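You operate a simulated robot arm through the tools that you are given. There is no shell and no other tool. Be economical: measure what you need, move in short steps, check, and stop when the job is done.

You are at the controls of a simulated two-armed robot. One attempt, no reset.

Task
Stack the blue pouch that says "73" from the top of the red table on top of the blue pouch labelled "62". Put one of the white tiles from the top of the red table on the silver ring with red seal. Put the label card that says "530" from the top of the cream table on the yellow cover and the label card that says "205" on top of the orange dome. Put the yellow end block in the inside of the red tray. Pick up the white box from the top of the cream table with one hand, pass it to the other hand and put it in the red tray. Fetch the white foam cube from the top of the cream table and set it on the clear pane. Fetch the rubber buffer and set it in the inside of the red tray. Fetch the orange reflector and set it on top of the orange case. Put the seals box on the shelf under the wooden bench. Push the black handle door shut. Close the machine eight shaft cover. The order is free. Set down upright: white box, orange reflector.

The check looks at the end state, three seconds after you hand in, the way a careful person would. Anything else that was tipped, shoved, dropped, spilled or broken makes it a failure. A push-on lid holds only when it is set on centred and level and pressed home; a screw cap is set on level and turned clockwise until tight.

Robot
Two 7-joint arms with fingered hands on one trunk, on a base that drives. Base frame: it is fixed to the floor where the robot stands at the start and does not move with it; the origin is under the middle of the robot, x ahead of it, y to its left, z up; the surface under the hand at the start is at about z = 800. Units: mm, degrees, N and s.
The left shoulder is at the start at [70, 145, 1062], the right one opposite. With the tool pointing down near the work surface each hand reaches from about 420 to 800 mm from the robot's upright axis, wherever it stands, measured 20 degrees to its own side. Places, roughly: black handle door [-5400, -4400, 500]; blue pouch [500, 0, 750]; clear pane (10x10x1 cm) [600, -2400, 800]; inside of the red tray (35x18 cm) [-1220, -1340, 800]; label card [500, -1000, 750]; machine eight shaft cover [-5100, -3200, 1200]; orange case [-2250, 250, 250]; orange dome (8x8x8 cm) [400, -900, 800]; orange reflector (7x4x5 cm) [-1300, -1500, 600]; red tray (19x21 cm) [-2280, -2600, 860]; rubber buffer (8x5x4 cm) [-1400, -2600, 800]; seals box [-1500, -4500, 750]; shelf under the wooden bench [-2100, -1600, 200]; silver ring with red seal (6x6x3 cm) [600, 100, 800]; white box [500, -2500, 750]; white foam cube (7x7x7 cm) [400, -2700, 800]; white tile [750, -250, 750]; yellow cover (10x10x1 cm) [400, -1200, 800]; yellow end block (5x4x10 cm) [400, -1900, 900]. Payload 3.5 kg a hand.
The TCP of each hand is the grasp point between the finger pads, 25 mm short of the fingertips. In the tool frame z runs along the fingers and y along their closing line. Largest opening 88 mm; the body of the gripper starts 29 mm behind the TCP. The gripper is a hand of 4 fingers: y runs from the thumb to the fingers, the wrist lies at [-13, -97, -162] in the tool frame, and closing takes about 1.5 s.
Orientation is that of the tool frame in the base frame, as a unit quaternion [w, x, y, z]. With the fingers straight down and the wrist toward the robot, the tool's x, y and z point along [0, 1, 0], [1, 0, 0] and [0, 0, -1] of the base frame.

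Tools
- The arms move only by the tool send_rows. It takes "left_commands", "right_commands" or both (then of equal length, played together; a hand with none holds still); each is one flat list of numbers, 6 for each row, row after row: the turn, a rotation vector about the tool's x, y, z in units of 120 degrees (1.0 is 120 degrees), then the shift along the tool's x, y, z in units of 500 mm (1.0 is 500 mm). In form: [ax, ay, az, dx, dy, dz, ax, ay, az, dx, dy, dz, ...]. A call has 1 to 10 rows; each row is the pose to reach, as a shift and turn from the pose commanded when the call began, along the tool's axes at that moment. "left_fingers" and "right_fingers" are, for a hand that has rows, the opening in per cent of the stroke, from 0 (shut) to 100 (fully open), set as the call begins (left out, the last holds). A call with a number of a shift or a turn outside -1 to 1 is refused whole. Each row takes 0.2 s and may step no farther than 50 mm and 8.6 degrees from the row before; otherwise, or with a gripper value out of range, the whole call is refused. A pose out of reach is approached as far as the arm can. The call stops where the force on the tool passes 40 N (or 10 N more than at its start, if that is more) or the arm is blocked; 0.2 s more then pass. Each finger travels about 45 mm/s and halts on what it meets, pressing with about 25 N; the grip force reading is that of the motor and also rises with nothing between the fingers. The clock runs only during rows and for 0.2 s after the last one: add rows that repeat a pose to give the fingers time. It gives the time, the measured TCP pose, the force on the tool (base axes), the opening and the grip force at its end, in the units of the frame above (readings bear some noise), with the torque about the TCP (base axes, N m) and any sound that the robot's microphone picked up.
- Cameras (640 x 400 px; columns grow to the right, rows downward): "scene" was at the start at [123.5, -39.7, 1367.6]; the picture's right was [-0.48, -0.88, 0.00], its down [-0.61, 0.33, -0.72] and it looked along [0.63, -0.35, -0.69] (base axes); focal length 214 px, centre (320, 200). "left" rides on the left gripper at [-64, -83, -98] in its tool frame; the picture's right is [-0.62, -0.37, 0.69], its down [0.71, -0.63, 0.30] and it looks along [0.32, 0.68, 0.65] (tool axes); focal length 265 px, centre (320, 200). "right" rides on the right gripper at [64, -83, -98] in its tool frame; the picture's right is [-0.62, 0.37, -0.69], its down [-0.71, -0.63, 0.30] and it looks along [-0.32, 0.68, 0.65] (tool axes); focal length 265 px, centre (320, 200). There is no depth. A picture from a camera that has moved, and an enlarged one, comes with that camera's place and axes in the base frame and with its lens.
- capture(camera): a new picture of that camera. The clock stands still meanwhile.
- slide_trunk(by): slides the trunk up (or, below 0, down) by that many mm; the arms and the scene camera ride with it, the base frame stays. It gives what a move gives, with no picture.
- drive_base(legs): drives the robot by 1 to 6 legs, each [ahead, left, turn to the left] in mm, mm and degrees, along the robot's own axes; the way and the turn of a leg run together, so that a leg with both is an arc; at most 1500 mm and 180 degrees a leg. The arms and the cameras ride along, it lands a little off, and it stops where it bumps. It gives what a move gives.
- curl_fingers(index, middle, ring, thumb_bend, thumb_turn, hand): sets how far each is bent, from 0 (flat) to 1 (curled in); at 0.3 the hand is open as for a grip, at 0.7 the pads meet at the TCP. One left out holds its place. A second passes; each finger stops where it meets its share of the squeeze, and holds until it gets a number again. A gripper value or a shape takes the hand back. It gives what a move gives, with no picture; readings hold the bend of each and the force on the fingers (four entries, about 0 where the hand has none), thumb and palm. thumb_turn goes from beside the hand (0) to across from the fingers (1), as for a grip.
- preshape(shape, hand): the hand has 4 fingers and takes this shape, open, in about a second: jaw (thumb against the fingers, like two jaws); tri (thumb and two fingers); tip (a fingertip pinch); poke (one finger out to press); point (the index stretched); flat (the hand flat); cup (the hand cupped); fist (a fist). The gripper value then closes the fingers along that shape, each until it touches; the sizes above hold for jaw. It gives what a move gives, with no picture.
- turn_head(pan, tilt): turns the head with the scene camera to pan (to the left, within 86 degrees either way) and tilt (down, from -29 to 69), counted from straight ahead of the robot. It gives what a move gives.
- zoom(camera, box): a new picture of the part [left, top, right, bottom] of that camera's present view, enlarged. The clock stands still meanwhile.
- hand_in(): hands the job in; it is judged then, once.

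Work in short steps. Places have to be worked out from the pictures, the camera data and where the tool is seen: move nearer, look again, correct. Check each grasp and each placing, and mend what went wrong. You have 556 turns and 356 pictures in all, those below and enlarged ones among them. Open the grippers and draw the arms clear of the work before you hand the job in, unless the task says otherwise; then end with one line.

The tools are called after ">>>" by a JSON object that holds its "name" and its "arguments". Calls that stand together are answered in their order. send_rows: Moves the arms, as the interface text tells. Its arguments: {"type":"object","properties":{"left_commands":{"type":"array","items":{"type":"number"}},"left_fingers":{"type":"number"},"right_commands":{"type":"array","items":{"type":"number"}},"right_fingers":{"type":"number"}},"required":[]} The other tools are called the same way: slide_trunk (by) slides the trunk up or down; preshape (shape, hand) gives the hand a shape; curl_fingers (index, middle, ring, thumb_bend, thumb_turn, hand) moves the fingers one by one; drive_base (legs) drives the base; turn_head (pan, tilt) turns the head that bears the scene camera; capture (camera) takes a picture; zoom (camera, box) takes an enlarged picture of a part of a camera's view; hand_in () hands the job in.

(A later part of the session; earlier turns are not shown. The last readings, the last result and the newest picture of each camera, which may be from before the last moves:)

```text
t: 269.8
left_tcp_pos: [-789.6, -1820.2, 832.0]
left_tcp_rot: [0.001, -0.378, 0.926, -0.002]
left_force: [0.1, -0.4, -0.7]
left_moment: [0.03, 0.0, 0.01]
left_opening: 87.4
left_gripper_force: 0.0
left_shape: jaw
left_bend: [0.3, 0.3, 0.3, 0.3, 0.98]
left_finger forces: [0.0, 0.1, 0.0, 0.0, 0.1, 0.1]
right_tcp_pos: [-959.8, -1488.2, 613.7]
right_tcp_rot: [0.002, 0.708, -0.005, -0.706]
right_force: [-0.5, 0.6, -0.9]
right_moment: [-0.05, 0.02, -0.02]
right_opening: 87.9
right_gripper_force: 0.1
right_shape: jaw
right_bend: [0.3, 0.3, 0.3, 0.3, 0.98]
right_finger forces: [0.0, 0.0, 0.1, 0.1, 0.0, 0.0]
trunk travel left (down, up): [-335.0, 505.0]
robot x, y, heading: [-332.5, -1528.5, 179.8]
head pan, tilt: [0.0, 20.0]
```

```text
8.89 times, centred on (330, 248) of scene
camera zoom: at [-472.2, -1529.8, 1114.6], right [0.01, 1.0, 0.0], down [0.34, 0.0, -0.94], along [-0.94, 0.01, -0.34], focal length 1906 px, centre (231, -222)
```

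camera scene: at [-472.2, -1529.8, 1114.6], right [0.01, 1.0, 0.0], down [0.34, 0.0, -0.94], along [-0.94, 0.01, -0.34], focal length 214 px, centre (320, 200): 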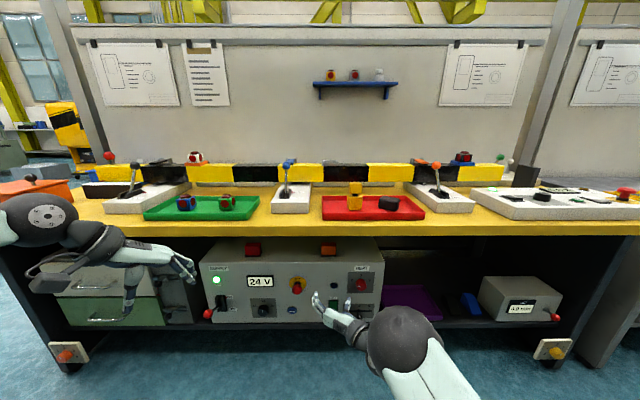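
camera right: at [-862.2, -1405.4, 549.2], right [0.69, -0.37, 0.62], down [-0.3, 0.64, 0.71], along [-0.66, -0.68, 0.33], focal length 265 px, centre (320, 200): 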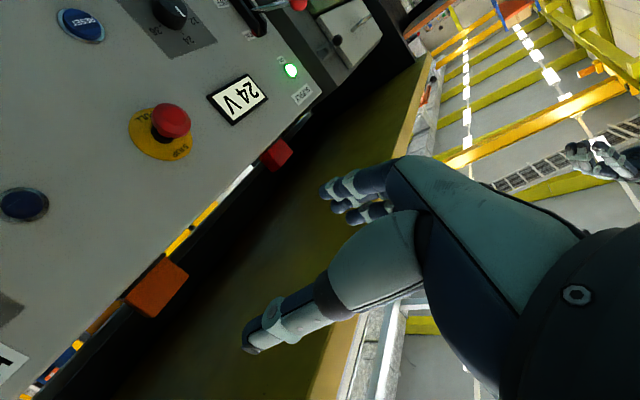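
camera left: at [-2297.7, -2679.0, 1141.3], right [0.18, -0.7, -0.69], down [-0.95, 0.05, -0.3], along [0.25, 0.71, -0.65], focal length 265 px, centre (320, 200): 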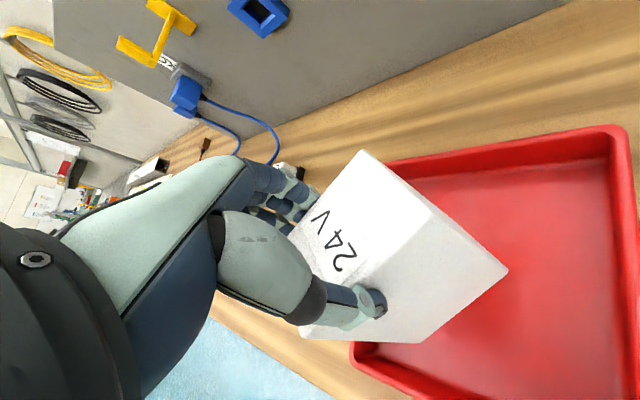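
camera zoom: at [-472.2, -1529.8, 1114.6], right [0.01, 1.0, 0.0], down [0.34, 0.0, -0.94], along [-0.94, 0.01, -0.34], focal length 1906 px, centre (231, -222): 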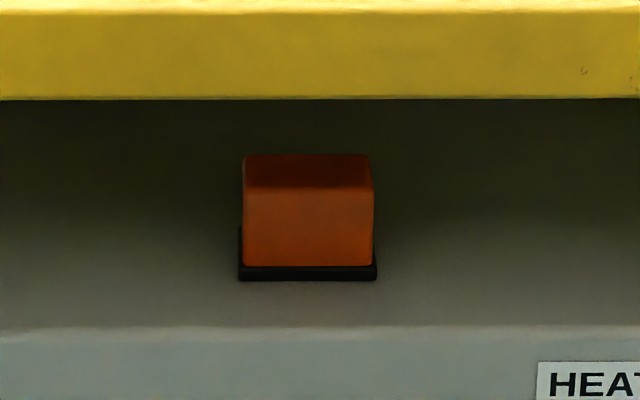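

Triangulated: reflector front x≈−1236, y≈−1484, z 585–635; bench underside 763. Raise the left hand out of the way, set the right hand's height 626, then drive forward.

>>> {"name": "send_rows", "arguments": {"left_commands": [0, 0, 0, 0, -0.04, -0.08, 0, 0, 0, 0, -0.06, -0.16, 0, 0, 0, 0, -0.06, -0.24, 0, 0, 0, 0, -0.06, -0.3], "right_commands": [0, 0, 0, -0.012, -0.004, 0, 0, 0, 0, -0.025, -0.008, 0, 0, 0, 0, -0.025, -0.008, 0, 0, 0, 0, -0.025, -0.008, 0]}}

>>> {"name": "drive_base", "arguments": {"legs": [[215, 0, 0.2]]}}

>>> {"name": "capture", "arguments": {"camera": "right"}}

>>> {"name": "capture", "arguments": {"camera": "scene"}}

```text
t: 270.8
left_tcp_pos: [-768.6, -1840.7, 980.9]
left_tcp_rot: [0.0, -0.379, 0.925, -0.002]
left_force: [0.0, 0.1, 0.2]
left_moment: [-0.05, -0.01, -0.04]
left_opening: 87.8
left_gripper_force: 0.0
left_shape: jaw
left_bend: [0.3, 0.3, 0.3, 0.3, 0.98]
left_finger forces: [0.0, 0.1, 0.1, 0.0, 0.0, 0.0]
right_tcp_pos: [-959.5, -1482.9, 627.6]
right_tcp_rot: [0.002, 0.708, -0.005, -0.706]
right_force: [0.9, 0.1, -0.2]
right_moment: [-0.01, 0.0, -0.01]
right_opening: 87.7
right_gripper_force: 0.1
right_shape: jaw
right_bend: [0.3, 0.3, 0.3, 0.3, 0.98]
right_finger forces: [0.0, 0.1, 0.0, 0.0, 0.1, 0.0]
trunk travel left (down, up): [-335.0, 505.0]
robot x, y, heading: [-328.4, -1532.8, 179.5]
head pan, tilt: [0.0, 20.0]
```

```text
t: 272.5
left_tcp_pos: [-987.1, -1840.5, 980.1]
left_tcp_rot: [0.001, -0.378, 0.926, -0.001]
left_force: [-0.8, -0.2, -0.4]
left_moment: [0.0, 0.02, 0.0]
left_opening: 87.6
left_gripper_force: 0.0
left_shape: jaw
left_bend: [0.3, 0.3, 0.3, 0.3, 0.98]
left_finger forces: [0.0, 0.0, 0.0, 0.0, 0.0, 0.0]
right_tcp_pos: [-1179.0, -1483.5, 626.1]
right_tcp_rot: [0.002, 0.709, -0.005, -0.705]
right_force: [-0.7, 0.5, 0.3]
right_moment: [0.01, -0.02, 0.01]
right_opening: 88.0
right_gripper_force: 0.2
right_shape: jaw
right_bend: [0.3, 0.3, 0.3, 0.3, 0.98]
right_finger forces: [0.0, 0.0, 0.0, 0.1, 0.1, 0.0]
trunk travel left (down, up): [-335.0, 505.0]
robot x, y, heading: [-548.6, -1529.1, 179.6]
head pan, tilt: [0.0, 20.0]
```

```text
197 pictures are left
camera right: at [-1080.3, -1400.2, 562.1], right [0.69, -0.36, 0.63], down [-0.31, 0.64, 0.71], along [-0.66, -0.68, 0.33], focal length 265 px, centre (320, 200)
```

right: 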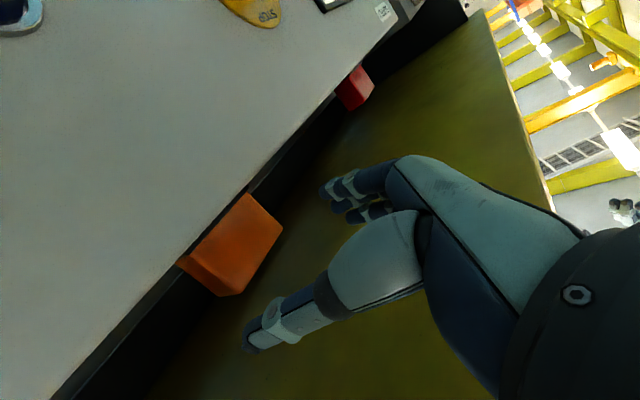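

```text
196 pictures are left
camera scene: at [-691.1, -1528.9, 1114.4], right [0.0, 1.0, 0.0], down [0.34, 0.0, -0.94], along [-0.94, 0.0, -0.34], focal length 214 px, centre (320, 200)
```

scene: 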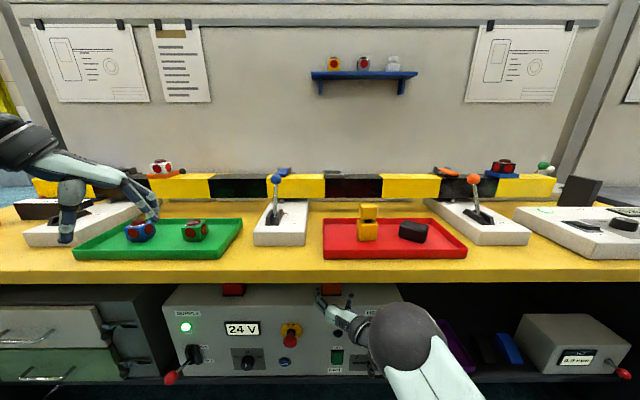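

Reflector centre y≈−1480. Advance the hand around it to x≈−1250.

>>> {"name": "send_rows", "arguments": {"right_commands": [0, 0, 0, 0.004, -0.006, 0.03, 0, 0, 0, 0.004, -0.006, 0.07, 0, 0, 0, 0.004, -0.006, 0.11, 0, 0, 0, 0.004, -0.006, 0.14, 0, 0, 0, 0.004, -0.006, 0.14]}}

>>> {"name": "capture", "arguments": {"camera": "right"}}

>>> {"name": "zoom", "arguments": {"camera": "scene", "box": [280, 260, 420, 360]}}

```text
t: 273.7
left_tcp_pos: [-987.7, -1840.7, 980.8]
left_tcp_rot: [0.0, -0.378, 0.926, -0.001]
left_force: [-0.1, -0.3, 0.9]
left_moment: [0.01, -0.04, 0.03]
left_opening: 87.7
left_gripper_force: 0.1
left_shape: jaw
left_bend: [0.3, 0.3, 0.3, 0.3, 0.98]
left_finger forces: [0.0, 0.1, 0.0, 0.0, 0.0, 0.0]
right_tcp_pos: [-1248.6, -1482.0, 625.6]
right_tcp_rot: [0.001, 0.709, -0.005, -0.706]
right_force: [0.0, -0.2, -0.2]
right_moment: [-0.03, 0.0, 0.0]
right_opening: 87.9
right_gripper_force: 0.1
right_shape: jaw
right_bend: [0.3, 0.3, 0.3, 0.3, 0.98]
right_finger forces: [0.2, 0.0, 0.0, 0.0, 0.0, 0.0]
trunk travel left (down, up): [-335.0, 505.0]
robot x, y, heading: [-545.2, -1530.2, 179.5]
head pan, tilt: [0.0, 20.0]
```

```text
195 pictures are left
camera right: at [-1150.8, -1398.5, 560.2], right [0.69, -0.36, 0.63], down [-0.3, 0.64, 0.71], along [-0.66, -0.68, 0.33], focal length 265 px, centre (320, 200)
```

right: 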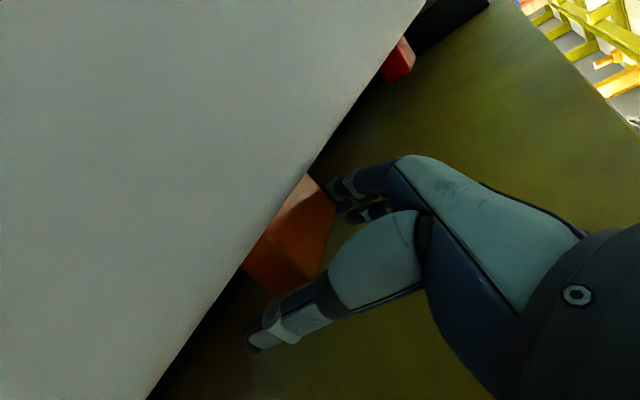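

```text
4.00 times, centred on (350, 310) of scene
camera zoom: at [-690.2, -1529.0, 1114.6], right [0.0, 1.0, 0.0], down [0.34, 0.0, -0.94], along [-0.94, 0.0, -0.34], focal length 858 px, centre (200, -240)
```

zoom: 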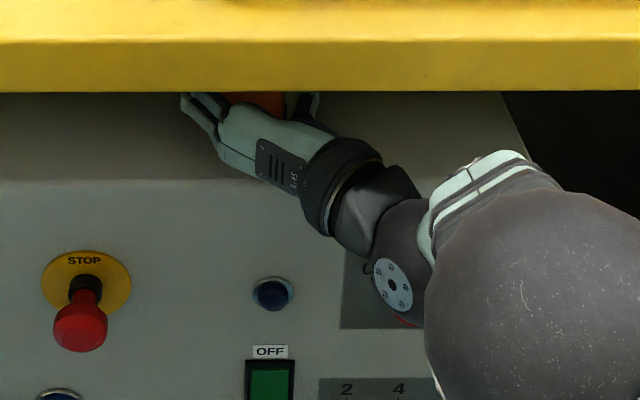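

Hand straddles the reflector. Close and check.

>>> {"name": "send_rows", "arguments": {"right_commands": [0, 0, 0, 0, 0, 0, 0, 0, 0, 0, 0, 0, 0, 0, 0, 0, 0, 0, 0, 0, 0, 0, 0, 0, 0, 0, 0, 0, 0, 0, 0, 0, 0, 0, 0, 0], "right_fingers": 0}}

>>> {"name": "send_rows", "arguments": {"right_commands": [0, 0, 0, -0.01, 0, 0, 0, 0, 0, -0.02, 0, 0, 0, 0, 0, -0.04, 0, 0]}}

>>> {"name": "capture", "arguments": {"camera": "right"}}

```text
t: 275.1
left_tcp_pos: [-986.3, -1840.8, 982.3]
left_tcp_rot: [0.0, -0.379, 0.925, -0.001]
left_force: [-0.2, -0.3, -0.2]
left_moment: [0.03, 0.02, 0.02]
left_opening: 87.9
left_gripper_force: 0.1
left_shape: jaw
left_bend: [0.3, 0.3, 0.3, 0.3, 0.98]
left_finger forces: [0.1, 0.0, 0.1, 0.0, 0.1, 0.0]
right_tcp_pos: [-1248.9, -1481.0, 625.7]
right_tcp_rot: [0.002, 0.708, -0.006, -0.706]
right_force: [-0.7, 0.4, 3.3]
right_moment: [-0.09, 0.03, -0.02]
right_opening: 47.0
right_gripper_force: 24.6
right_shape: jaw
right_bend: [0.26, 0.54, 0.48, 0.66, 1.0]
right_finger forces: [19.9, 2.7, 0.1, 0.1, 22.1, 0.0]
trunk travel left (down, up): [-335.0, 505.0]
robot x, y, heading: [-547.9, -1530.6, 179.9]
head pan, tilt: [0.0, 20.0]
```

```text
t: 275.9
left_tcp_pos: [-985.5, -1840.3, 980.9]
left_tcp_rot: [0.0, -0.378, 0.926, 0.0]
left_force: [-0.4, -0.6, -0.1]
left_moment: [0.0, 0.0, -0.02]
left_opening: 87.5
left_gripper_force: 0.0
left_shape: jaw
left_bend: [0.3, 0.3, 0.3, 0.3, 0.98]
left_finger forces: [0.0, 0.0, 0.1, 0.0, 0.1, 0.1]
right_tcp_pos: [-1249.5, -1479.9, 645.3]
right_tcp_rot: [0.002, 0.709, -0.006, -0.705]
right_force: [-0.6, -0.2, -0.4]
right_moment: [0.0, -0.02, 0.02]
right_opening: 45.7
right_gripper_force: 24.6
right_shape: jaw
right_bend: [0.26, 0.55, 0.48, 0.67, 1.0]
right_finger forces: [20.8, 0.9, 0.1, 0.0, 21.2, 0.0]
trunk travel left (down, up): [-335.0, 505.0]
robot x, y, heading: [-549.5, -1532.7, 179.6]
head pan, tilt: [0.0, 20.0]
```

```text
193 pictures are left
camera right: at [-1150.2, -1397.6, 579.9], right [0.69, -0.36, 0.63], down [-0.31, 0.64, 0.71], along [-0.66, -0.68, 0.33], focal length 265 px, centre (320, 200)
```

right: 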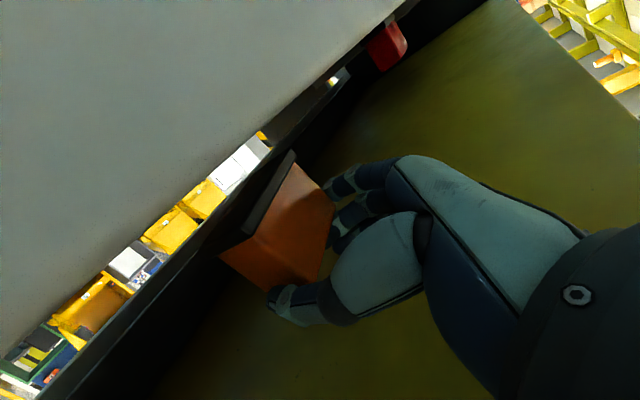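

Lifted and upright. Back the base out by 300 mm.

>>> {"name": "drive_base", "arguments": {"legs": [[-290, 0, 0]]}}

>>> {"name": "capture", "arguments": {"camera": "scene"}}

>>> {"name": "capture", "arguments": {"camera": "right"}}

```text
t: 277.9
left_tcp_pos: [-695.5, -1842.7, 979.9]
left_tcp_rot: [0.0, -0.38, 0.925, -0.001]
left_force: [0.4, 0.0, 0.2]
left_moment: [0.04, 0.01, 0.0]
left_opening: 87.6
left_gripper_force: 0.0
left_shape: jaw
left_bend: [0.3, 0.3, 0.3, 0.3, 0.98]
left_finger forces: [0.0, 0.0, 0.0, 0.0, 0.0, 0.0]
right_tcp_pos: [-959.2, -1483.3, 643.5]
right_tcp_rot: [0.003, 0.708, -0.005, -0.706]
right_force: [0.1, -0.5, -0.7]
right_moment: [0.03, 0.0, -0.02]
right_opening: 45.5
right_gripper_force: 24.8
right_shape: jaw
right_bend: [0.26, 0.55, 0.48, 0.67, 1.0]
right_finger forces: [20.8, 0.9, 0.1, 0.0, 21.1, 0.1]
trunk travel left (down, up): [-335.0, 505.0]
robot x, y, heading: [-255.9, -1529.7, 179.8]
head pan, tilt: [0.0, 20.0]
```

```text
192 pictures are left
camera scene: at [-400.7, -1530.4, 1114.7], right [0.0, 1.0, 0.0], down [0.34, 0.0, -0.94], along [-0.94, 0.0, -0.34], focal length 214 px, centre (320, 200)
```

scene: 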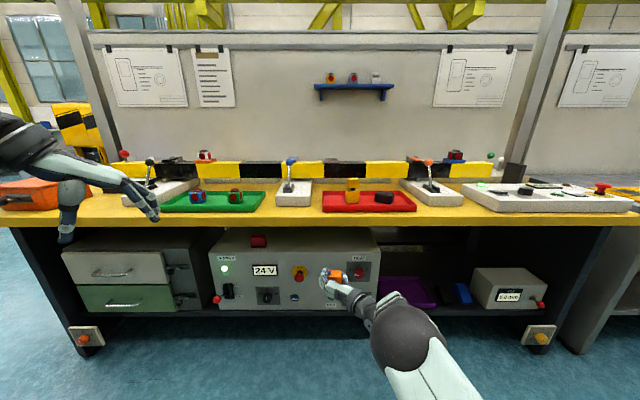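

```text
191 pictures are left
camera right: at [-861.3, -1399.9, 580.4], right [0.69, -0.36, 0.63], down [-0.31, 0.64, 0.71], along [-0.66, -0.68, 0.33], focal length 265 px, centre (320, 200)
```

right: 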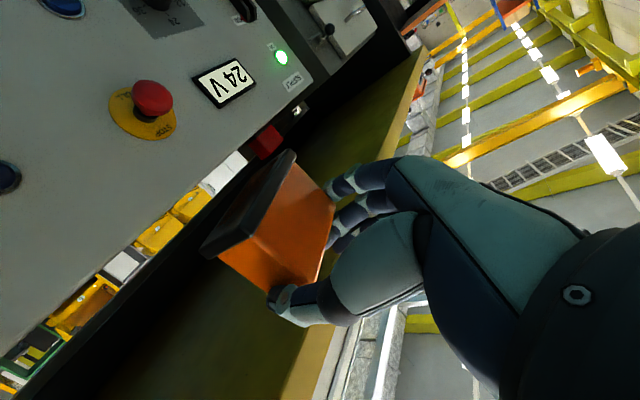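

Reflector is secure. Drive back south, stop near the orange bench, and look at the seals box on the way.

>>> {"name": "drive_base", "arguments": {"legs": [[0, 900, 0], [0, 920, 0], [900, 0, 0]]}}

>>> {"name": "turn_head", "arguments": {"pan": 80, "tilt": 25}}

>>> {"name": "capture", "arguments": {"camera": "scene"}}

```text
t: 291.3
left_tcp_pos: [-1585.6, -3630.7, 981.6]
left_tcp_rot: [0.001, -0.381, 0.924, -0.001]
left_force: [-0.1, -0.8, -0.2]
left_moment: [0.0, 0.05, -0.01]
left_opening: 87.4
left_gripper_force: 0.0
left_shape: jaw
left_bend: [0.3, 0.3, 0.3, 0.3, 0.98]
left_finger forces: [0.0, 0.0, 0.0, 0.0, 0.0, 0.0]
right_tcp_pos: [-1849.3, -3273.8, 645.1]
right_tcp_rot: [0.005, 0.709, -0.004, -0.705]
right_force: [-0.5, 0.0, -0.3]
right_moment: [0.05, -0.05, -0.01]
right_opening: 45.7
right_gripper_force: 25.6
right_shape: jaw
right_bend: [0.26, 0.55, 0.48, 0.67, 1.0]
right_finger forces: [21.0, 0.9, 0.0, 0.0, 21.1, 0.0]
trunk travel left (down, up): [-335.0, 505.0]
robot x, y, heading: [-1145.1, -3316.6, 179.8]
head pan, tilt: [0.0, 20.0]
```

```text
t: 292.8
left_tcp_pos: [-1585.3, -3632.4, 980.5]
left_tcp_rot: [0.0, -0.382, 0.924, -0.001]
left_force: [0.0, -0.5, -0.6]
left_moment: [0.01, 0.01, -0.01]
left_opening: 87.7
left_gripper_force: 0.0
left_shape: jaw
left_bend: [0.3, 0.3, 0.3, 0.3, 0.98]
left_finger forces: [0.1, 0.0, 0.0, 0.1, 0.0, 0.1]
right_tcp_pos: [-1849.1, -3271.7, 644.6]
right_tcp_rot: [0.004, 0.709, -0.003, -0.705]
right_force: [0.5, 0.5, -0.7]
right_moment: [0.01, -0.01, 0.03]
right_opening: 45.8
right_gripper_force: 25.3
right_shape: jaw
right_bend: [0.26, 0.55, 0.48, 0.67, 1.0]
right_finger forces: [20.9, 0.8, 0.0, 0.0, 21.1, 0.0]
trunk travel left (down, up): [-335.0, 505.0]
robot x, y, heading: [-1148.0, -3318.5, 180.1]
head pan, tilt: [80.0, 25.0]
```

```text
190 pictures are left
camera scene: at [-1214.0, -3409.1, 1106.5], right [-0.98, 0.17, 0.0], down [0.07, 0.42, -0.91], along [-0.16, -0.89, -0.42], focal length 214 px, centre (320, 200)
```

scene: 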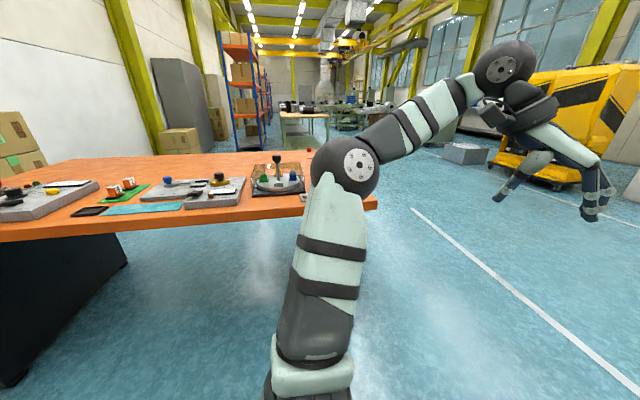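

The seals box is hidden from here; I'll deliver the reflector first. Continue west, then turn north along the wooden bench's far side.

>>> {"name": "drive_base", "arguments": {"legs": [[900, 0, 0], [900, 0, 0], [0, 0, -90], [1300, 0, 0]]}}

>>> {"name": "turn_head", "arguments": {"pan": -15, "tilt": 15}}

>>> {"name": "capture", "arguments": {"camera": "scene"}}

```text
t: 311.8
left_tcp_pos: [-3286.6, -1594.6, 982.1]
left_tcp_rot: [-0.001, 0.373, 0.928, -0.001]
left_force: [-0.2, -0.6, 0.1]
left_moment: [0.02, 0.0, 0.0]
left_opening: 87.7
left_gripper_force: 0.1
left_shape: jaw
left_bend: [0.3, 0.3, 0.3, 0.3, 0.98]
left_finger forces: [0.1, 0.0, 0.0, 0.0, 0.1, 0.0]
right_tcp_pos: [-2935.7, -1321.0, 645.2]
right_tcp_rot: [0.489, -0.506, 0.496, 0.508]
right_force: [0.6, 0.2, -0.2]
right_moment: [0.0, 0.0, -0.01]
right_opening: 45.2
right_gripper_force: 24.7
right_shape: jaw
right_bend: [0.26, 0.55, 0.48, 0.67, 1.0]
right_finger forces: [20.9, 0.8, 0.0, 0.0, 21.0, 0.1]
trunk travel left (down, up): [-335.0, 505.0]
robot x, y, heading: [-2961.7, -2024.1, 91.5]
head pan, tilt: [80.0, 25.0]
```

```text
t: 313.5
left_tcp_pos: [-3288.0, -1594.8, 981.1]
left_tcp_rot: [0.0, 0.372, 0.928, -0.001]
left_force: [0.2, -0.6, -0.5]
left_moment: [-0.03, 0.04, -0.03]
left_opening: 87.9
left_gripper_force: 0.0
left_shape: jaw
left_bend: [0.3, 0.3, 0.3, 0.3, 0.98]
left_finger forces: [0.1, 0.1, 0.0, 0.0, 0.1, 0.0]
right_tcp_pos: [-2936.2, -1321.3, 644.6]
right_tcp_rot: [0.489, -0.506, 0.496, 0.509]
right_force: [-1.1, -0.5, -0.8]
right_moment: [-0.03, 0.0, 0.04]
right_opening: 45.5
right_gripper_force: 25.2
right_shape: jaw
right_bend: [0.26, 0.55, 0.48, 0.67, 1.0]
right_finger forces: [20.9, 0.8, 0.1, 0.0, 21.0, 0.0]
trunk travel left (down, up): [-335.0, 505.0]
robot x, y, heading: [-2959.7, -2020.7, 91.6]
head pan, tilt: [-15.0, 15.0]
```

```text
189 pictures are left
camera scene: at [-2940.7, -1882.6, 1122.7], right [0.97, -0.23, 0.0], down [-0.06, -0.25, -0.97], along [0.22, 0.94, -0.26], focal length 214 px, centre (320, 200)
```

scene: 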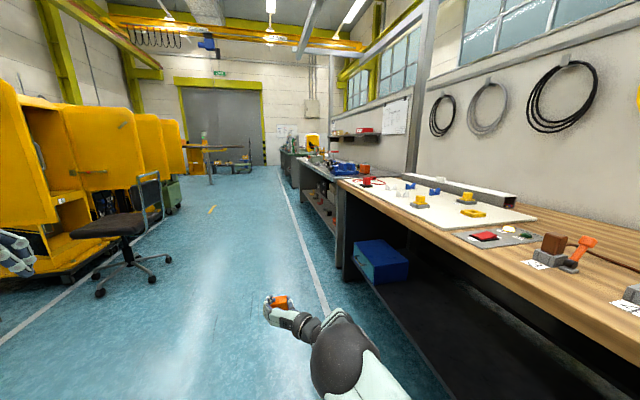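

Lane is clear. Drive north another 1300 and look for the orange case on the low shelves to the right.

>>> {"name": "drive_base", "arguments": {"legs": [[0, 0, -1.6], [1250, 0, 0]]}}

>>> {"name": "turn_head", "arguments": {"pan": -55, "tilt": 35}}

>>> {"name": "capture", "arguments": {"camera": "scene"}}

```text
t: 320.0
left_tcp_pos: [-3268.0, -363.6, 980.6]
left_tcp_rot: [0.0, 0.388, 0.921, -0.001]
left_force: [-0.5, -0.3, 0.0]
left_moment: [0.0, 0.0, 0.04]
left_opening: 87.5
left_gripper_force: 0.1
left_shape: jaw
left_bend: [0.3, 0.3, 0.3, 0.3, 0.98]
left_finger forces: [0.0, 0.0, 0.0, 0.1, 0.1, 0.1]
right_tcp_pos: [-2908.9, -103.7, 644.5]
right_tcp_rot: [0.497, -0.498, 0.506, 0.499]
right_force: [0.7, -0.3, -0.6]
right_moment: [-0.01, 0.01, 0.02]
right_opening: 45.3
right_gripper_force: 25.1
right_shape: jaw
right_bend: [0.26, 0.56, 0.48, 0.67, 1.0]
right_finger forces: [20.8, 0.8, 0.1, 0.0, 21.0, 0.1]
trunk travel left (down, up): [-335.0, 505.0]
robot x, y, heading: [-2955.0, -802.8, 89.7]
head pan, tilt: [-15.0, 15.0]
```

```text
t: 321.1
left_tcp_pos: [-3267.6, -364.3, 980.0]
left_tcp_rot: [-0.001, 0.387, 0.922, -0.001]
left_force: [-0.4, 0.2, -0.2]
left_moment: [0.03, -0.02, 0.03]
left_opening: 87.8
left_gripper_force: 0.0
left_shape: jaw
left_bend: [0.3, 0.3, 0.3, 0.3, 0.98]
left_finger forces: [0.1, 0.1, 0.1, 0.0, 0.1, 0.1]
right_tcp_pos: [-2907.5, -103.8, 645.8]
right_tcp_rot: [0.498, -0.497, 0.506, 0.5]
right_force: [0.5, 0.4, -1.0]
right_moment: [0.01, 0.01, -0.01]
right_opening: 45.3
right_gripper_force: 24.9
right_shape: jaw
right_bend: [0.26, 0.56, 0.48, 0.67, 1.0]
right_finger forces: [20.8, 0.7, 0.0, 0.0, 21.0, 0.0]
trunk travel left (down, up): [-335.0, 505.0]
robot x, y, heading: [-2960.2, -806.4, 89.6]
head pan, tilt: [-55.0, 35.0]
```

```text
188 pictures are left
camera scene: at [-2883.7, -703.1, 1090.7], right [0.57, -0.82, 0.0], down [-0.47, -0.33, -0.82], along [0.67, 0.47, -0.57], focal length 214 px, centre (320, 200)
```

scene: 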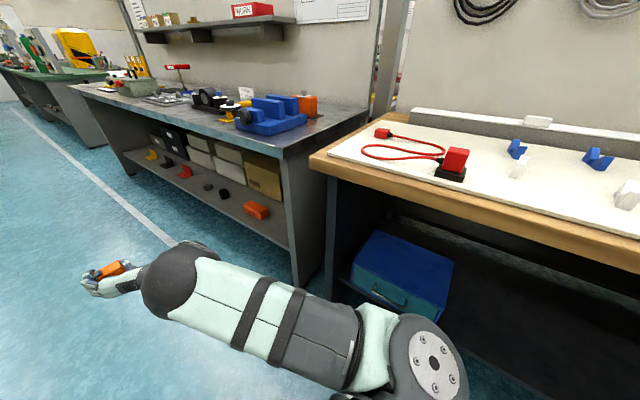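

The orange case is on the grey bench's low shelf at about [−2228,267]. Zoom in on it.

>>> {"name": "zoom", "arguments": {"camera": "scene", "box": [200, 160, 320, 250]}}

>>> {"name": "drive_base", "arguments": {"legs": [[900, 0, 0.3]]}}

>>> {"name": "turn_head", "arguments": {"pan": -80, "tilt": 40}}

>>> {"name": "capture", "arguments": {"camera": "scene"}}

```text
4.44 times, centred on (260, 205) of scene
camera zoom: at [-2883.7, -703.1, 1090.7], right [0.57, -0.82, 0.0], down [-0.47, -0.33, -0.82], along [0.67, 0.47, -0.57], focal length 953 px, centre (587, 178)
```

zoom: 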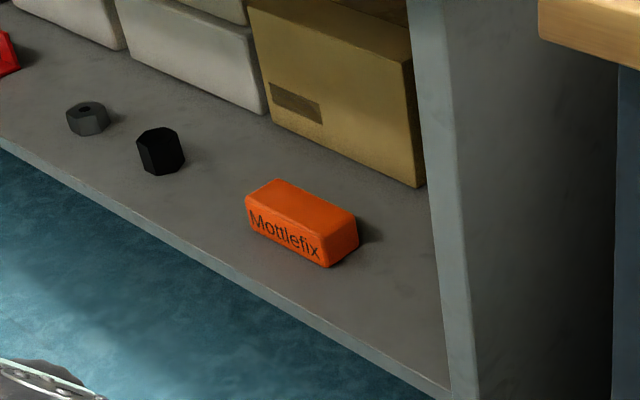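

```text
t: 325.8
left_tcp_pos: [-3254.5, 535.0, 981.3]
left_tcp_rot: [0.0, 0.391, 0.92, -0.001]
left_force: [0.5, 1.1, -0.4]
left_moment: [-0.01, 0.02, 0.02]
left_opening: 87.5
left_gripper_force: 0.1
left_shape: jaw
left_bend: [0.3, 0.3, 0.3, 0.3, 0.98]
left_finger forces: [0.0, 0.0, 0.0, 0.1, 0.0, 0.0]
right_tcp_pos: [-2890.3, 791.8, 645.6]
right_tcp_rot: [0.5, -0.495, 0.508, 0.497]
right_force: [-0.3, -0.1, -1.3]
right_moment: [0.01, 0.0, -0.01]
right_opening: 45.7
right_gripper_force: 24.9
right_shape: jaw
right_bend: [0.26, 0.56, 0.48, 0.67, 1.0]
right_finger forces: [21.0, 0.7, 0.0, 0.0, 20.9, 0.0]
trunk travel left (down, up): [-335.0, 505.0]
robot x, y, heading: [-2950.4, 90.5, 88.8]
head pan, tilt: [-55.0, 35.0]
```

```text
t: 326.7
left_tcp_pos: [-3253.9, 533.3, 980.7]
left_tcp_rot: [0.0, 0.391, 0.92, -0.001]
left_force: [-0.2, -0.3, 0.9]
left_moment: [0.0, -0.01, -0.01]
left_opening: 87.8
left_gripper_force: 0.1
left_shape: jaw
left_bend: [0.3, 0.3, 0.3, 0.3, 0.98]
left_finger forces: [0.1, 0.0, 0.1, 0.1, 0.0, 0.0]
right_tcp_pos: [-2891.6, 791.1, 645.3]
right_tcp_rot: [0.5, -0.495, 0.508, 0.498]
right_force: [0.4, 0.7, -0.5]
right_moment: [-0.02, -0.02, -0.01]
right_opening: 45.2
right_gripper_force: 25.0
right_shape: jaw
right_bend: [0.26, 0.56, 0.48, 0.67, 1.0]
right_finger forces: [20.9, 0.7, 0.0, 0.1, 21.0, 0.1]
trunk travel left (down, up): [-335.0, 505.0]
robot x, y, heading: [-2944.9, 91.8, 89.3]
head pan, tilt: [-80.0, 40.0]
```

```text
186 pictures are left
camera scene: at [-2861.6, 155.1, 1083.2], right [0.16, -0.99, 0.0], down [-0.63, -0.1, -0.77], along [0.76, 0.12, -0.64], focal length 214 px, centre (320, 200)
```

scene: 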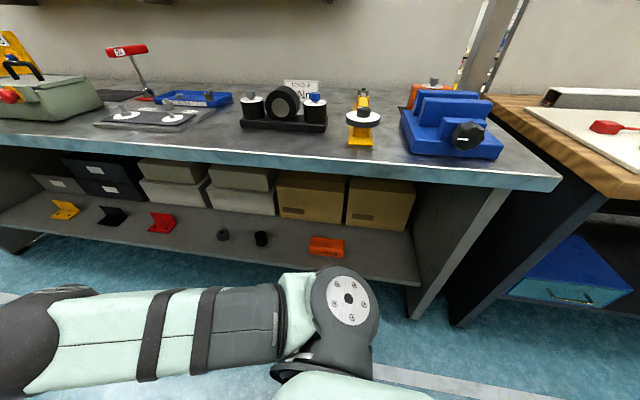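

The "Mottlefix" case is about 160×55 at [−2230,247], long side along y. Move away from the bench, turn to face +x, and lower the trunk.

>>> {"name": "drive_base", "arguments": {"legs": [[120, 260, 0], [0, 0, -89]]}}

>>> {"name": "slide_trunk", "arguments": {"by": -280}}

>>> {"name": "turn_head", "arguments": {"pan": 5, "tilt": 25}}

>>> {"name": "capture", "arguments": {"camera": "scene"}}

```text
t: 332.6
left_tcp_pos: [-2751.8, 504.2, 980.8]
left_tcp_rot: [-0.001, 0.935, 0.353, -0.001]
left_force: [-1.0, 0.2, -0.3]
left_moment: [-0.01, -0.01, 0.01]
left_opening: 87.7
left_gripper_force: 0.2
left_shape: jaw
left_bend: [0.3, 0.3, 0.3, 0.3, 0.98]
left_finger forces: [0.0, 0.1, 0.0, 0.0, 0.1, 0.0]
right_tcp_pos: [-2509.3, 130.7, 643.9]
right_tcp_rot: [0.705, 0.024, 0.708, -0.017]
right_force: [1.3, -0.3, -0.3]
right_moment: [-0.01, -0.05, 0.01]
right_opening: 45.2
right_gripper_force: 25.5
right_shape: jaw
right_bend: [0.25, 0.56, 0.48, 0.67, 1.0]
right_finger forces: [20.8, 0.6, 0.0, 0.0, 20.9, 0.1]
trunk travel left (down, up): [-335.0, 505.0]
robot x, y, heading: [-3205.1, 216.8, -2.9]
head pan, tilt: [-80.0, 40.0]
```

```text
t: 335.4
left_tcp_pos: [-2751.5, 504.8, 700.6]
left_tcp_rot: [0.0, 0.935, 0.354, 0.0]
left_force: [-0.7, 0.0, -0.1]
left_moment: [-0.01, -0.04, -0.03]
left_opening: 87.8
left_gripper_force: 0.1
left_shape: jaw
left_bend: [0.3, 0.3, 0.3, 0.3, 0.98]
left_finger forces: [0.0, 0.0, 0.1, 0.0, 0.1, 0.0]
right_tcp_pos: [-2509.3, 130.5, 365.3]
right_tcp_rot: [0.705, 0.024, 0.709, -0.017]
right_force: [-0.2, -0.4, -1.1]
right_moment: [0.0, 0.04, 0.04]
right_opening: 45.1
right_gripper_force: 24.6
right_shape: jaw
right_bend: [0.25, 0.56, 0.48, 0.67, 1.0]
right_finger forces: [20.8, 0.7, 0.1, 0.1, 20.9, 0.0]
trunk travel left (down, up): [-55.0, 785.0]
robot x, y, heading: [-3209.7, 217.7, -3.5]
head pan, tilt: [-80.0, 40.0]
```

```text
t: 337.0
left_tcp_pos: [-2750.9, 505.3, 699.9]
left_tcp_rot: [-0.001, 0.936, 0.353, 0.0]
left_force: [-0.3, -1.1, -0.4]
left_moment: [-0.05, 0.03, -0.01]
left_opening: 87.5
left_gripper_force: 0.1
left_shape: jaw
left_bend: [0.3, 0.3, 0.3, 0.3, 0.98]
left_finger forces: [0.0, 0.0, 0.1, 0.0, 0.0, 0.1]
right_tcp_pos: [-2509.4, 131.7, 365.1]
right_tcp_rot: [0.706, 0.024, 0.708, -0.017]
right_force: [-0.7, -0.1, -0.4]
right_moment: [0.03, 0.02, -0.02]
right_opening: 45.1
right_gripper_force: 24.9
right_shape: jaw
right_bend: [0.25, 0.56, 0.48, 0.67, 1.0]
right_finger forces: [20.8, 0.7, 0.1, 0.1, 20.8, 0.0]
trunk travel left (down, up): [-55.0, 785.0]
robot x, y, heading: [-3202.5, 216.8, -3.5]
head pan, tilt: [5.0, 25.0]
```

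```text
185 pictures are left
camera scene: at [-3062.5, 216.7, 826.4], right [0.03, -1.0, 0.0], down [-0.42, -0.01, -0.91], along [0.91, 0.03, -0.42], focal length 214 px, centre (320, 200)
```

scene: 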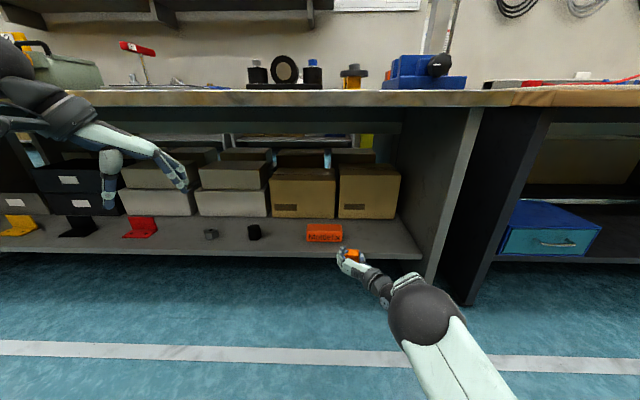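

>>> {"name": "zoom", "arguments": {"camera": "scene", "box": [280, 190, 400, 280]}}

```text
4.44 times, centred on (340, 235) of scene
camera zoom: at [-3062.5, 216.7, 826.4], right [0.03, -1.0, 0.0], down [-0.42, -0.01, -0.91], along [0.91, 0.03, -0.42], focal length 953 px, centre (231, 44)
```

zoom: 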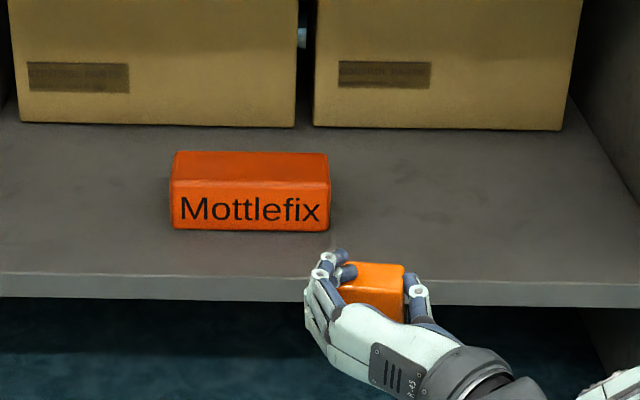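

Case top z≈305, centre about [−2240,227]. Straighten the heading, raise 15 mm, and approach to just short of it.

>>> {"name": "slide_trunk", "arguments": {"by": 15}}

>>> {"name": "drive_base", "arguments": {"legs": [[0, 0, 3.3], [200, 56, 0]]}}

>>> {"name": "zoom", "arguments": {"camera": "scene", "box": [260, 200, 420, 320]}}

>>> {"name": "capture", "arguments": {"camera": "right"}}

```text
t: 337.6
left_tcp_pos: [-2751.6, 504.4, 716.6]
left_tcp_rot: [-0.001, 0.935, 0.354, 0.0]
left_force: [0.4, -0.1, -0.1]
left_moment: [0.03, -0.02, -0.06]
left_opening: 87.7
left_gripper_force: 0.0
left_shape: jaw
left_bend: [0.3, 0.3, 0.3, 0.3, 0.98]
left_finger forces: [0.1, 0.0, 0.0, 0.1, 0.1, 0.0]
right_tcp_pos: [-2510.3, 131.0, 379.7]
right_tcp_rot: [0.705, 0.025, 0.709, -0.017]
right_force: [0.0, 0.6, -0.7]
right_moment: [0.02, 0.04, 0.02]
right_opening: 45.0
right_gripper_force: 25.1
right_shape: jaw
right_bend: [0.25, 0.56, 0.48, 0.67, 1.0]
right_finger forces: [20.8, 0.7, 0.0, 0.0, 20.9, 0.0]
trunk travel left (down, up): [-70.0, 770.0]
robot x, y, heading: [-3207.7, 218.8, -3.1]
head pan, tilt: [5.0, 25.0]
```

```text
t: 339.7
left_tcp_pos: [-2566.0, 582.3, 715.7]
left_tcp_rot: [-0.001, 0.925, 0.379, -0.001]
left_force: [0.1, 0.8, -0.2]
left_moment: [-0.01, 0.0, 0.0]
left_opening: 87.8
left_gripper_force: 0.1
left_shape: jaw
left_bend: [0.3, 0.3, 0.3, 0.3, 0.98]
left_finger forces: [0.1, 0.0, 0.0, 0.0, 0.0, 0.0]
right_tcp_pos: [-2305.0, 222.8, 380.5]
right_tcp_rot: [0.705, 0.005, 0.709, 0.002]
right_force: [0.4, 0.7, -0.6]
right_moment: [-0.02, 0.01, -0.02]
right_opening: 45.2
right_gripper_force: 24.7
right_shape: jaw
right_bend: [0.25, 0.56, 0.48, 0.67, 1.0]
right_finger forces: [20.8, 0.7, 0.0, 0.0, 20.8, 0.0]
trunk travel left (down, up): [-70.0, 770.0]
robot x, y, heading: [-3003.3, 272.1, -0.3]
head pan, tilt: [5.0, 25.0]
```

```text
3.33 times, centred on (340, 260) of scene
camera zoom: at [-2861.9, 278.7, 841.4], right [0.08, -1.0, 0.0], down [-0.42, -0.03, -0.91], along [0.9, 0.07, -0.42], focal length 715 px, centre (253, 0)
```

zoom: 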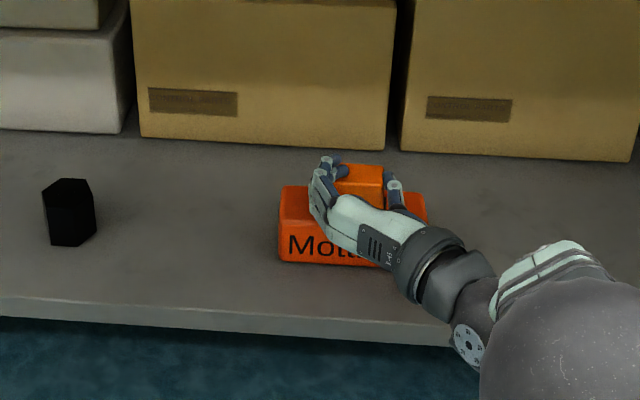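

```text
182 pictures are left
camera right: at [-2405.1, 141.2, 314.8], right [-0.69, 0.36, 0.63], down [0.31, -0.64, 0.71], along [0.66, 0.68, 0.33], focal length 265 px, centre (320, 200)
```

right: 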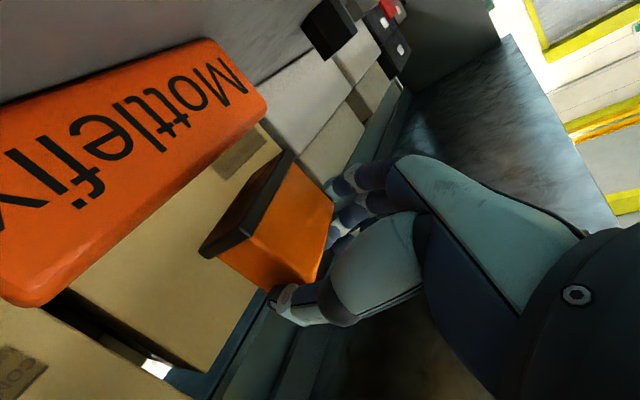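

Case top ≈307, y centre ≈222; aligned. Move forward 58 mm, then lower.

>>> {"name": "send_rows", "arguments": {"right_commands": [0, 0, 0, 0, 0, 0.04, 0, 0, 0, 0, 0, 0.08, 0, 0, 0, 0, 0, 0.114, 0, 0, 0, 0, 0, 0.114, 0, 0, 0, 0.03, 0, 0.114, 0, 0, 0, 0.05, 0, 0.114, 0, 0, 0, 0.05, 0, 0.114]}}

>>> {"name": "capture", "arguments": {"camera": "right"}}

>>> {"name": "zoom", "arguments": {"camera": "scene", "box": [280, 200, 400, 290]}}

```text
t: 341.3
left_tcp_pos: [-2567.5, 583.5, 715.8]
left_tcp_rot: [-0.001, 0.925, 0.379, 0.0]
left_force: [0.2, 0.7, 0.3]
left_moment: [0.0, 0.0, 0.0]
left_opening: 87.5
left_gripper_force: 0.1
left_shape: jaw
left_bend: [0.3, 0.3, 0.3, 0.3, 0.98]
left_finger forces: [0.0, 0.1, 0.0, 0.0, 0.0, 0.0]
right_tcp_pos: [-2248.2, 222.9, 357.1]
right_tcp_rot: [0.707, 0.005, 0.707, 0.002]
right_force: [-0.6, -0.5, 3.5]
right_moment: [0.1, -0.04, 0.04]
right_opening: 45.1
right_gripper_force: 24.8
right_shape: jaw
right_bend: [0.25, 0.56, 0.48, 0.67, 1.0]
right_finger forces: [20.8, 2.6, 0.1, 0.0, 21.6, 0.0]
trunk travel left (down, up): [-70.0, 770.0]
robot x, y, heading: [-3006.1, 277.7, -0.3]
head pan, tilt: [5.0, 25.0]
```

```text
181 pictures are left
camera right: at [-2347.6, 141.6, 291.5], right [-0.69, 0.36, 0.63], down [0.3, -0.64, 0.71], along [0.66, 0.68, 0.33], focal length 265 px, centre (320, 200)
```

right: 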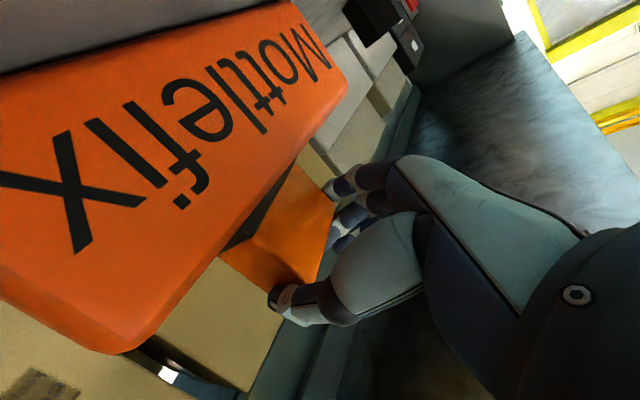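

```text
4.44 times, centred on (340, 245) of scene
camera zoom: at [-2862.4, 278.7, 841.6], right [0.08, -1.0, 0.0], down [-0.42, -0.03, -0.91], along [0.9, 0.07, -0.42], focal length 953 px, centre (231, 0)
```

zoom: 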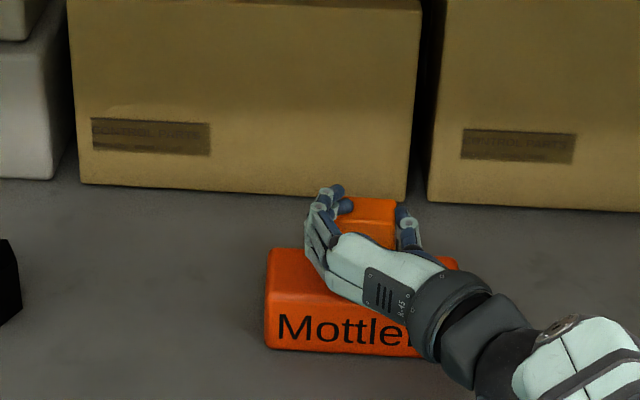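

Contact at z≈357. Press 2 mm more to confirm it is seated.

>>> {"name": "send_rows", "arguments": {"right_commands": [0, 0, 0, 0.004, 0, 0, 0, 0, 0, 0.008, 0, 0, 0, 0, 0, 0.008, 0, 0]}}

>>> {"name": "zoom", "arguments": {"camera": "right", "box": [160, 120, 360, 360]}}

```text
t: 342.1
left_tcp_pos: [-2567.7, 582.3, 717.0]
left_tcp_rot: [0.0, 0.926, 0.378, 0.001]
left_force: [-0.1, 0.1, 0.3]
left_moment: [-0.01, 0.02, -0.05]
left_opening: 88.0
left_gripper_force: 0.1
left_shape: jaw
left_bend: [0.3, 0.3, 0.3, 0.3, 0.98]
left_finger forces: [0.0, 0.0, 0.0, 0.0, 0.0, 0.0]
right_tcp_pos: [-2248.1, 222.1, 353.1]
right_tcp_rot: [0.708, 0.004, 0.706, 0.002]
right_force: [1.4, -4.7, 14.5]
right_moment: [0.38, -0.2, -0.11]
right_opening: 45.1
right_gripper_force: 25.0
right_shape: jaw
right_bend: [0.26, 0.56, 0.48, 0.67, 1.0]
right_finger forces: [20.3, 9.2, 0.0, 0.0, 23.5, 0.1]
trunk travel left (down, up): [-70.0, 770.0]
robot x, y, heading: [-3005.5, 272.6, -0.5]
head pan, tilt: [5.0, 25.0]
```

```text
1.67 times, centred on (260, 240) of right
camera zoom: at [-2347.7, 140.9, 288.4], right [-0.69, 0.37, 0.62], down [0.3, -0.64, 0.71], along [0.66, 0.68, 0.33], focal length 442 px, centre (420, 133)
```

zoom: 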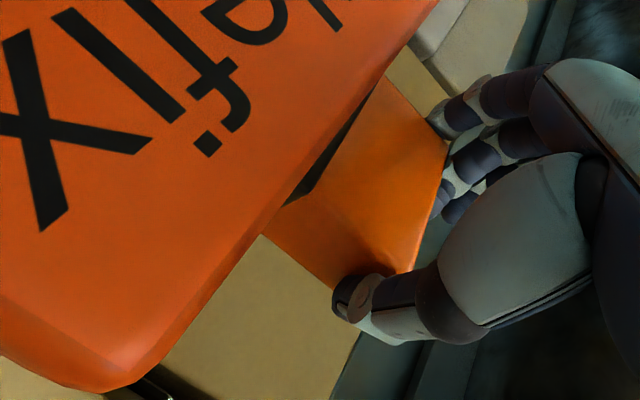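

Seated. Ease up slightly and open the hand.

>>> {"name": "send_rows", "arguments": {"right_commands": [0, 0, 0, -0.006, 0, 0, 0, 0, 0, -0.006, 0, 0]}}

>>> {"name": "send_rows", "arguments": {"right_commands": [0, 0, 0, 0, 0, 0, 0, 0, 0, 0, 0, 0, 0, 0, 0, 0, 0, 0, 0, 0, 0, 0, 0, 0, 0, 0, 0, 0, 0, 0], "right_fingers": 100}}

>>> {"name": "capture", "arguments": {"camera": "right"}}

```text
t: 342.7
left_tcp_pos: [-2568.4, 582.9, 717.7]
left_tcp_rot: [0.0, 0.926, 0.379, 0.001]
left_force: [0.4, -0.2, 0.8]
left_moment: [-0.03, -0.01, 0.0]
left_opening: 87.9
left_gripper_force: 0.0
left_shape: jaw
left_bend: [0.3, 0.3, 0.3, 0.3, 0.98]
left_finger forces: [0.0, 0.0, 0.0, 0.1, 0.0, 0.0]
right_tcp_pos: [-2248.9, 222.7, 354.0]
right_tcp_rot: [0.706, 0.006, 0.708, 0.002]
right_force: [2.2, -2.1, 9.5]
right_moment: [0.31, -0.12, -0.08]
right_opening: 45.1
right_gripper_force: 24.7
right_shape: jaw
right_bend: [0.25, 0.56, 0.48, 0.67, 1.0]
right_finger forces: [21.2, 6.6, 0.1, 0.0, 22.2, 0.0]
trunk travel left (down, up): [-70.0, 770.0]
robot x, y, heading: [-3004.7, 269.3, -0.3]
head pan, tilt: [5.0, 25.0]
```

```text
t: 343.9
left_tcp_pos: [-2567.3, 582.3, 716.1]
left_tcp_rot: [-0.001, 0.925, 0.379, -0.001]
left_force: [0.1, 0.3, 0.7]
left_moment: [0.05, 0.01, -0.02]
left_opening: 87.8
left_gripper_force: 0.2
left_shape: jaw
left_bend: [0.3, 0.3, 0.3, 0.3, 0.98]
left_finger forces: [0.0, 0.0, 0.1, 0.1, 0.0, 0.1]
right_tcp_pos: [-2249.8, 223.6, 353.2]
right_tcp_rot: [0.705, 0.005, 0.709, 0.002]
right_force: [0.9, -0.1, -0.5]
right_moment: [-0.05, -0.05, -0.03]
right_opening: 87.4
right_gripper_force: 0.0
right_shape: jaw
right_bend: [0.3, 0.3, 0.3, 0.3, 0.98]
right_finger forces: [0.1, 0.1, 0.1, 0.1, 0.0, 0.0]
trunk travel left (down, up): [-70.0, 770.0]
robot x, y, heading: [-3005.3, 269.8, -0.1]
head pan, tilt: [5.0, 25.0]
```

```text
178 pictures are left
camera right: at [-2348.6, 141.6, 288.2], right [-0.69, 0.36, 0.63], down [0.31, -0.64, 0.71], along [0.66, 0.68, 0.33], focal length 265 px, centre (320, 200)
```

right: 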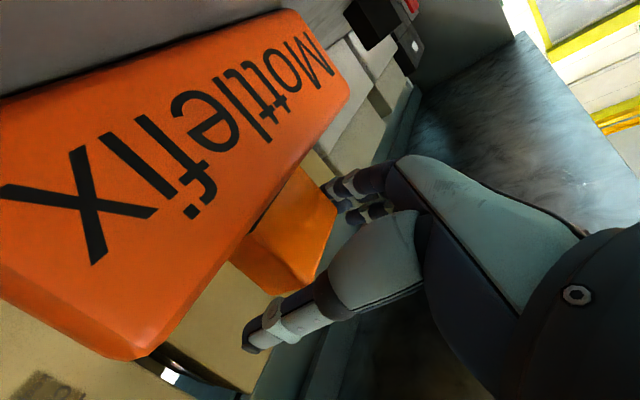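

Now it sits flat. Retract straight back and check.

>>> {"name": "send_rows", "arguments": {"right_commands": [0, 0, 0, -0.006, 0, -0.04, 0, 0, 0, -0.01, 0, -0.1, 0, 0, 0, -0.01, 0, -0.18, 0, 0, 0, -0.01, 0, -0.26]}}

>>> {"name": "zoom", "arguments": {"camera": "scene", "box": [280, 200, 400, 290]}}

```text
t: 344.9
left_tcp_pos: [-2567.7, 582.2, 716.9]
left_tcp_rot: [-0.001, 0.925, 0.379, -0.001]
left_force: [0.4, 0.4, -0.4]
left_moment: [0.01, 0.01, 0.04]
left_opening: 87.6
left_gripper_force: 0.1
left_shape: jaw
left_bend: [0.3, 0.3, 0.3, 0.3, 0.98]
left_finger forces: [0.0, 0.0, 0.1, 0.0, 0.1, 0.1]
right_tcp_pos: [-2379.7, 220.1, 359.7]
right_tcp_rot: [0.706, 0.006, 0.709, 0.003]
right_force: [-0.8, -0.2, 0.5]
right_moment: [-0.01, -0.02, -0.02]
right_opening: 87.7
right_gripper_force: 0.1
right_shape: jaw
right_bend: [0.3, 0.3, 0.3, 0.3, 0.98]
right_finger forces: [0.0, 0.1, 0.0, 0.0, 0.0, 0.1]
trunk travel left (down, up): [-70.0, 770.0]
robot x, y, heading: [-3007.7, 270.0, -0.2]
head pan, tilt: [5.0, 25.0]
```

```text
4.44 times, centred on (340, 245) of scene
camera zoom: at [-2862.0, 278.7, 841.5], right [0.08, -1.0, 0.0], down [-0.42, -0.03, -0.91], along [0.9, 0.07, -0.42], focal length 953 px, centre (231, 0)
```

zoom: 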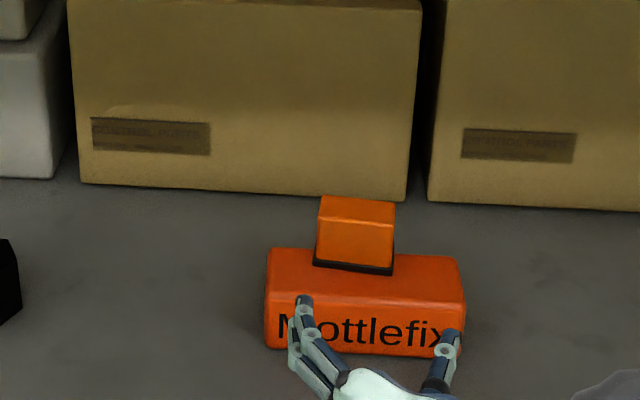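

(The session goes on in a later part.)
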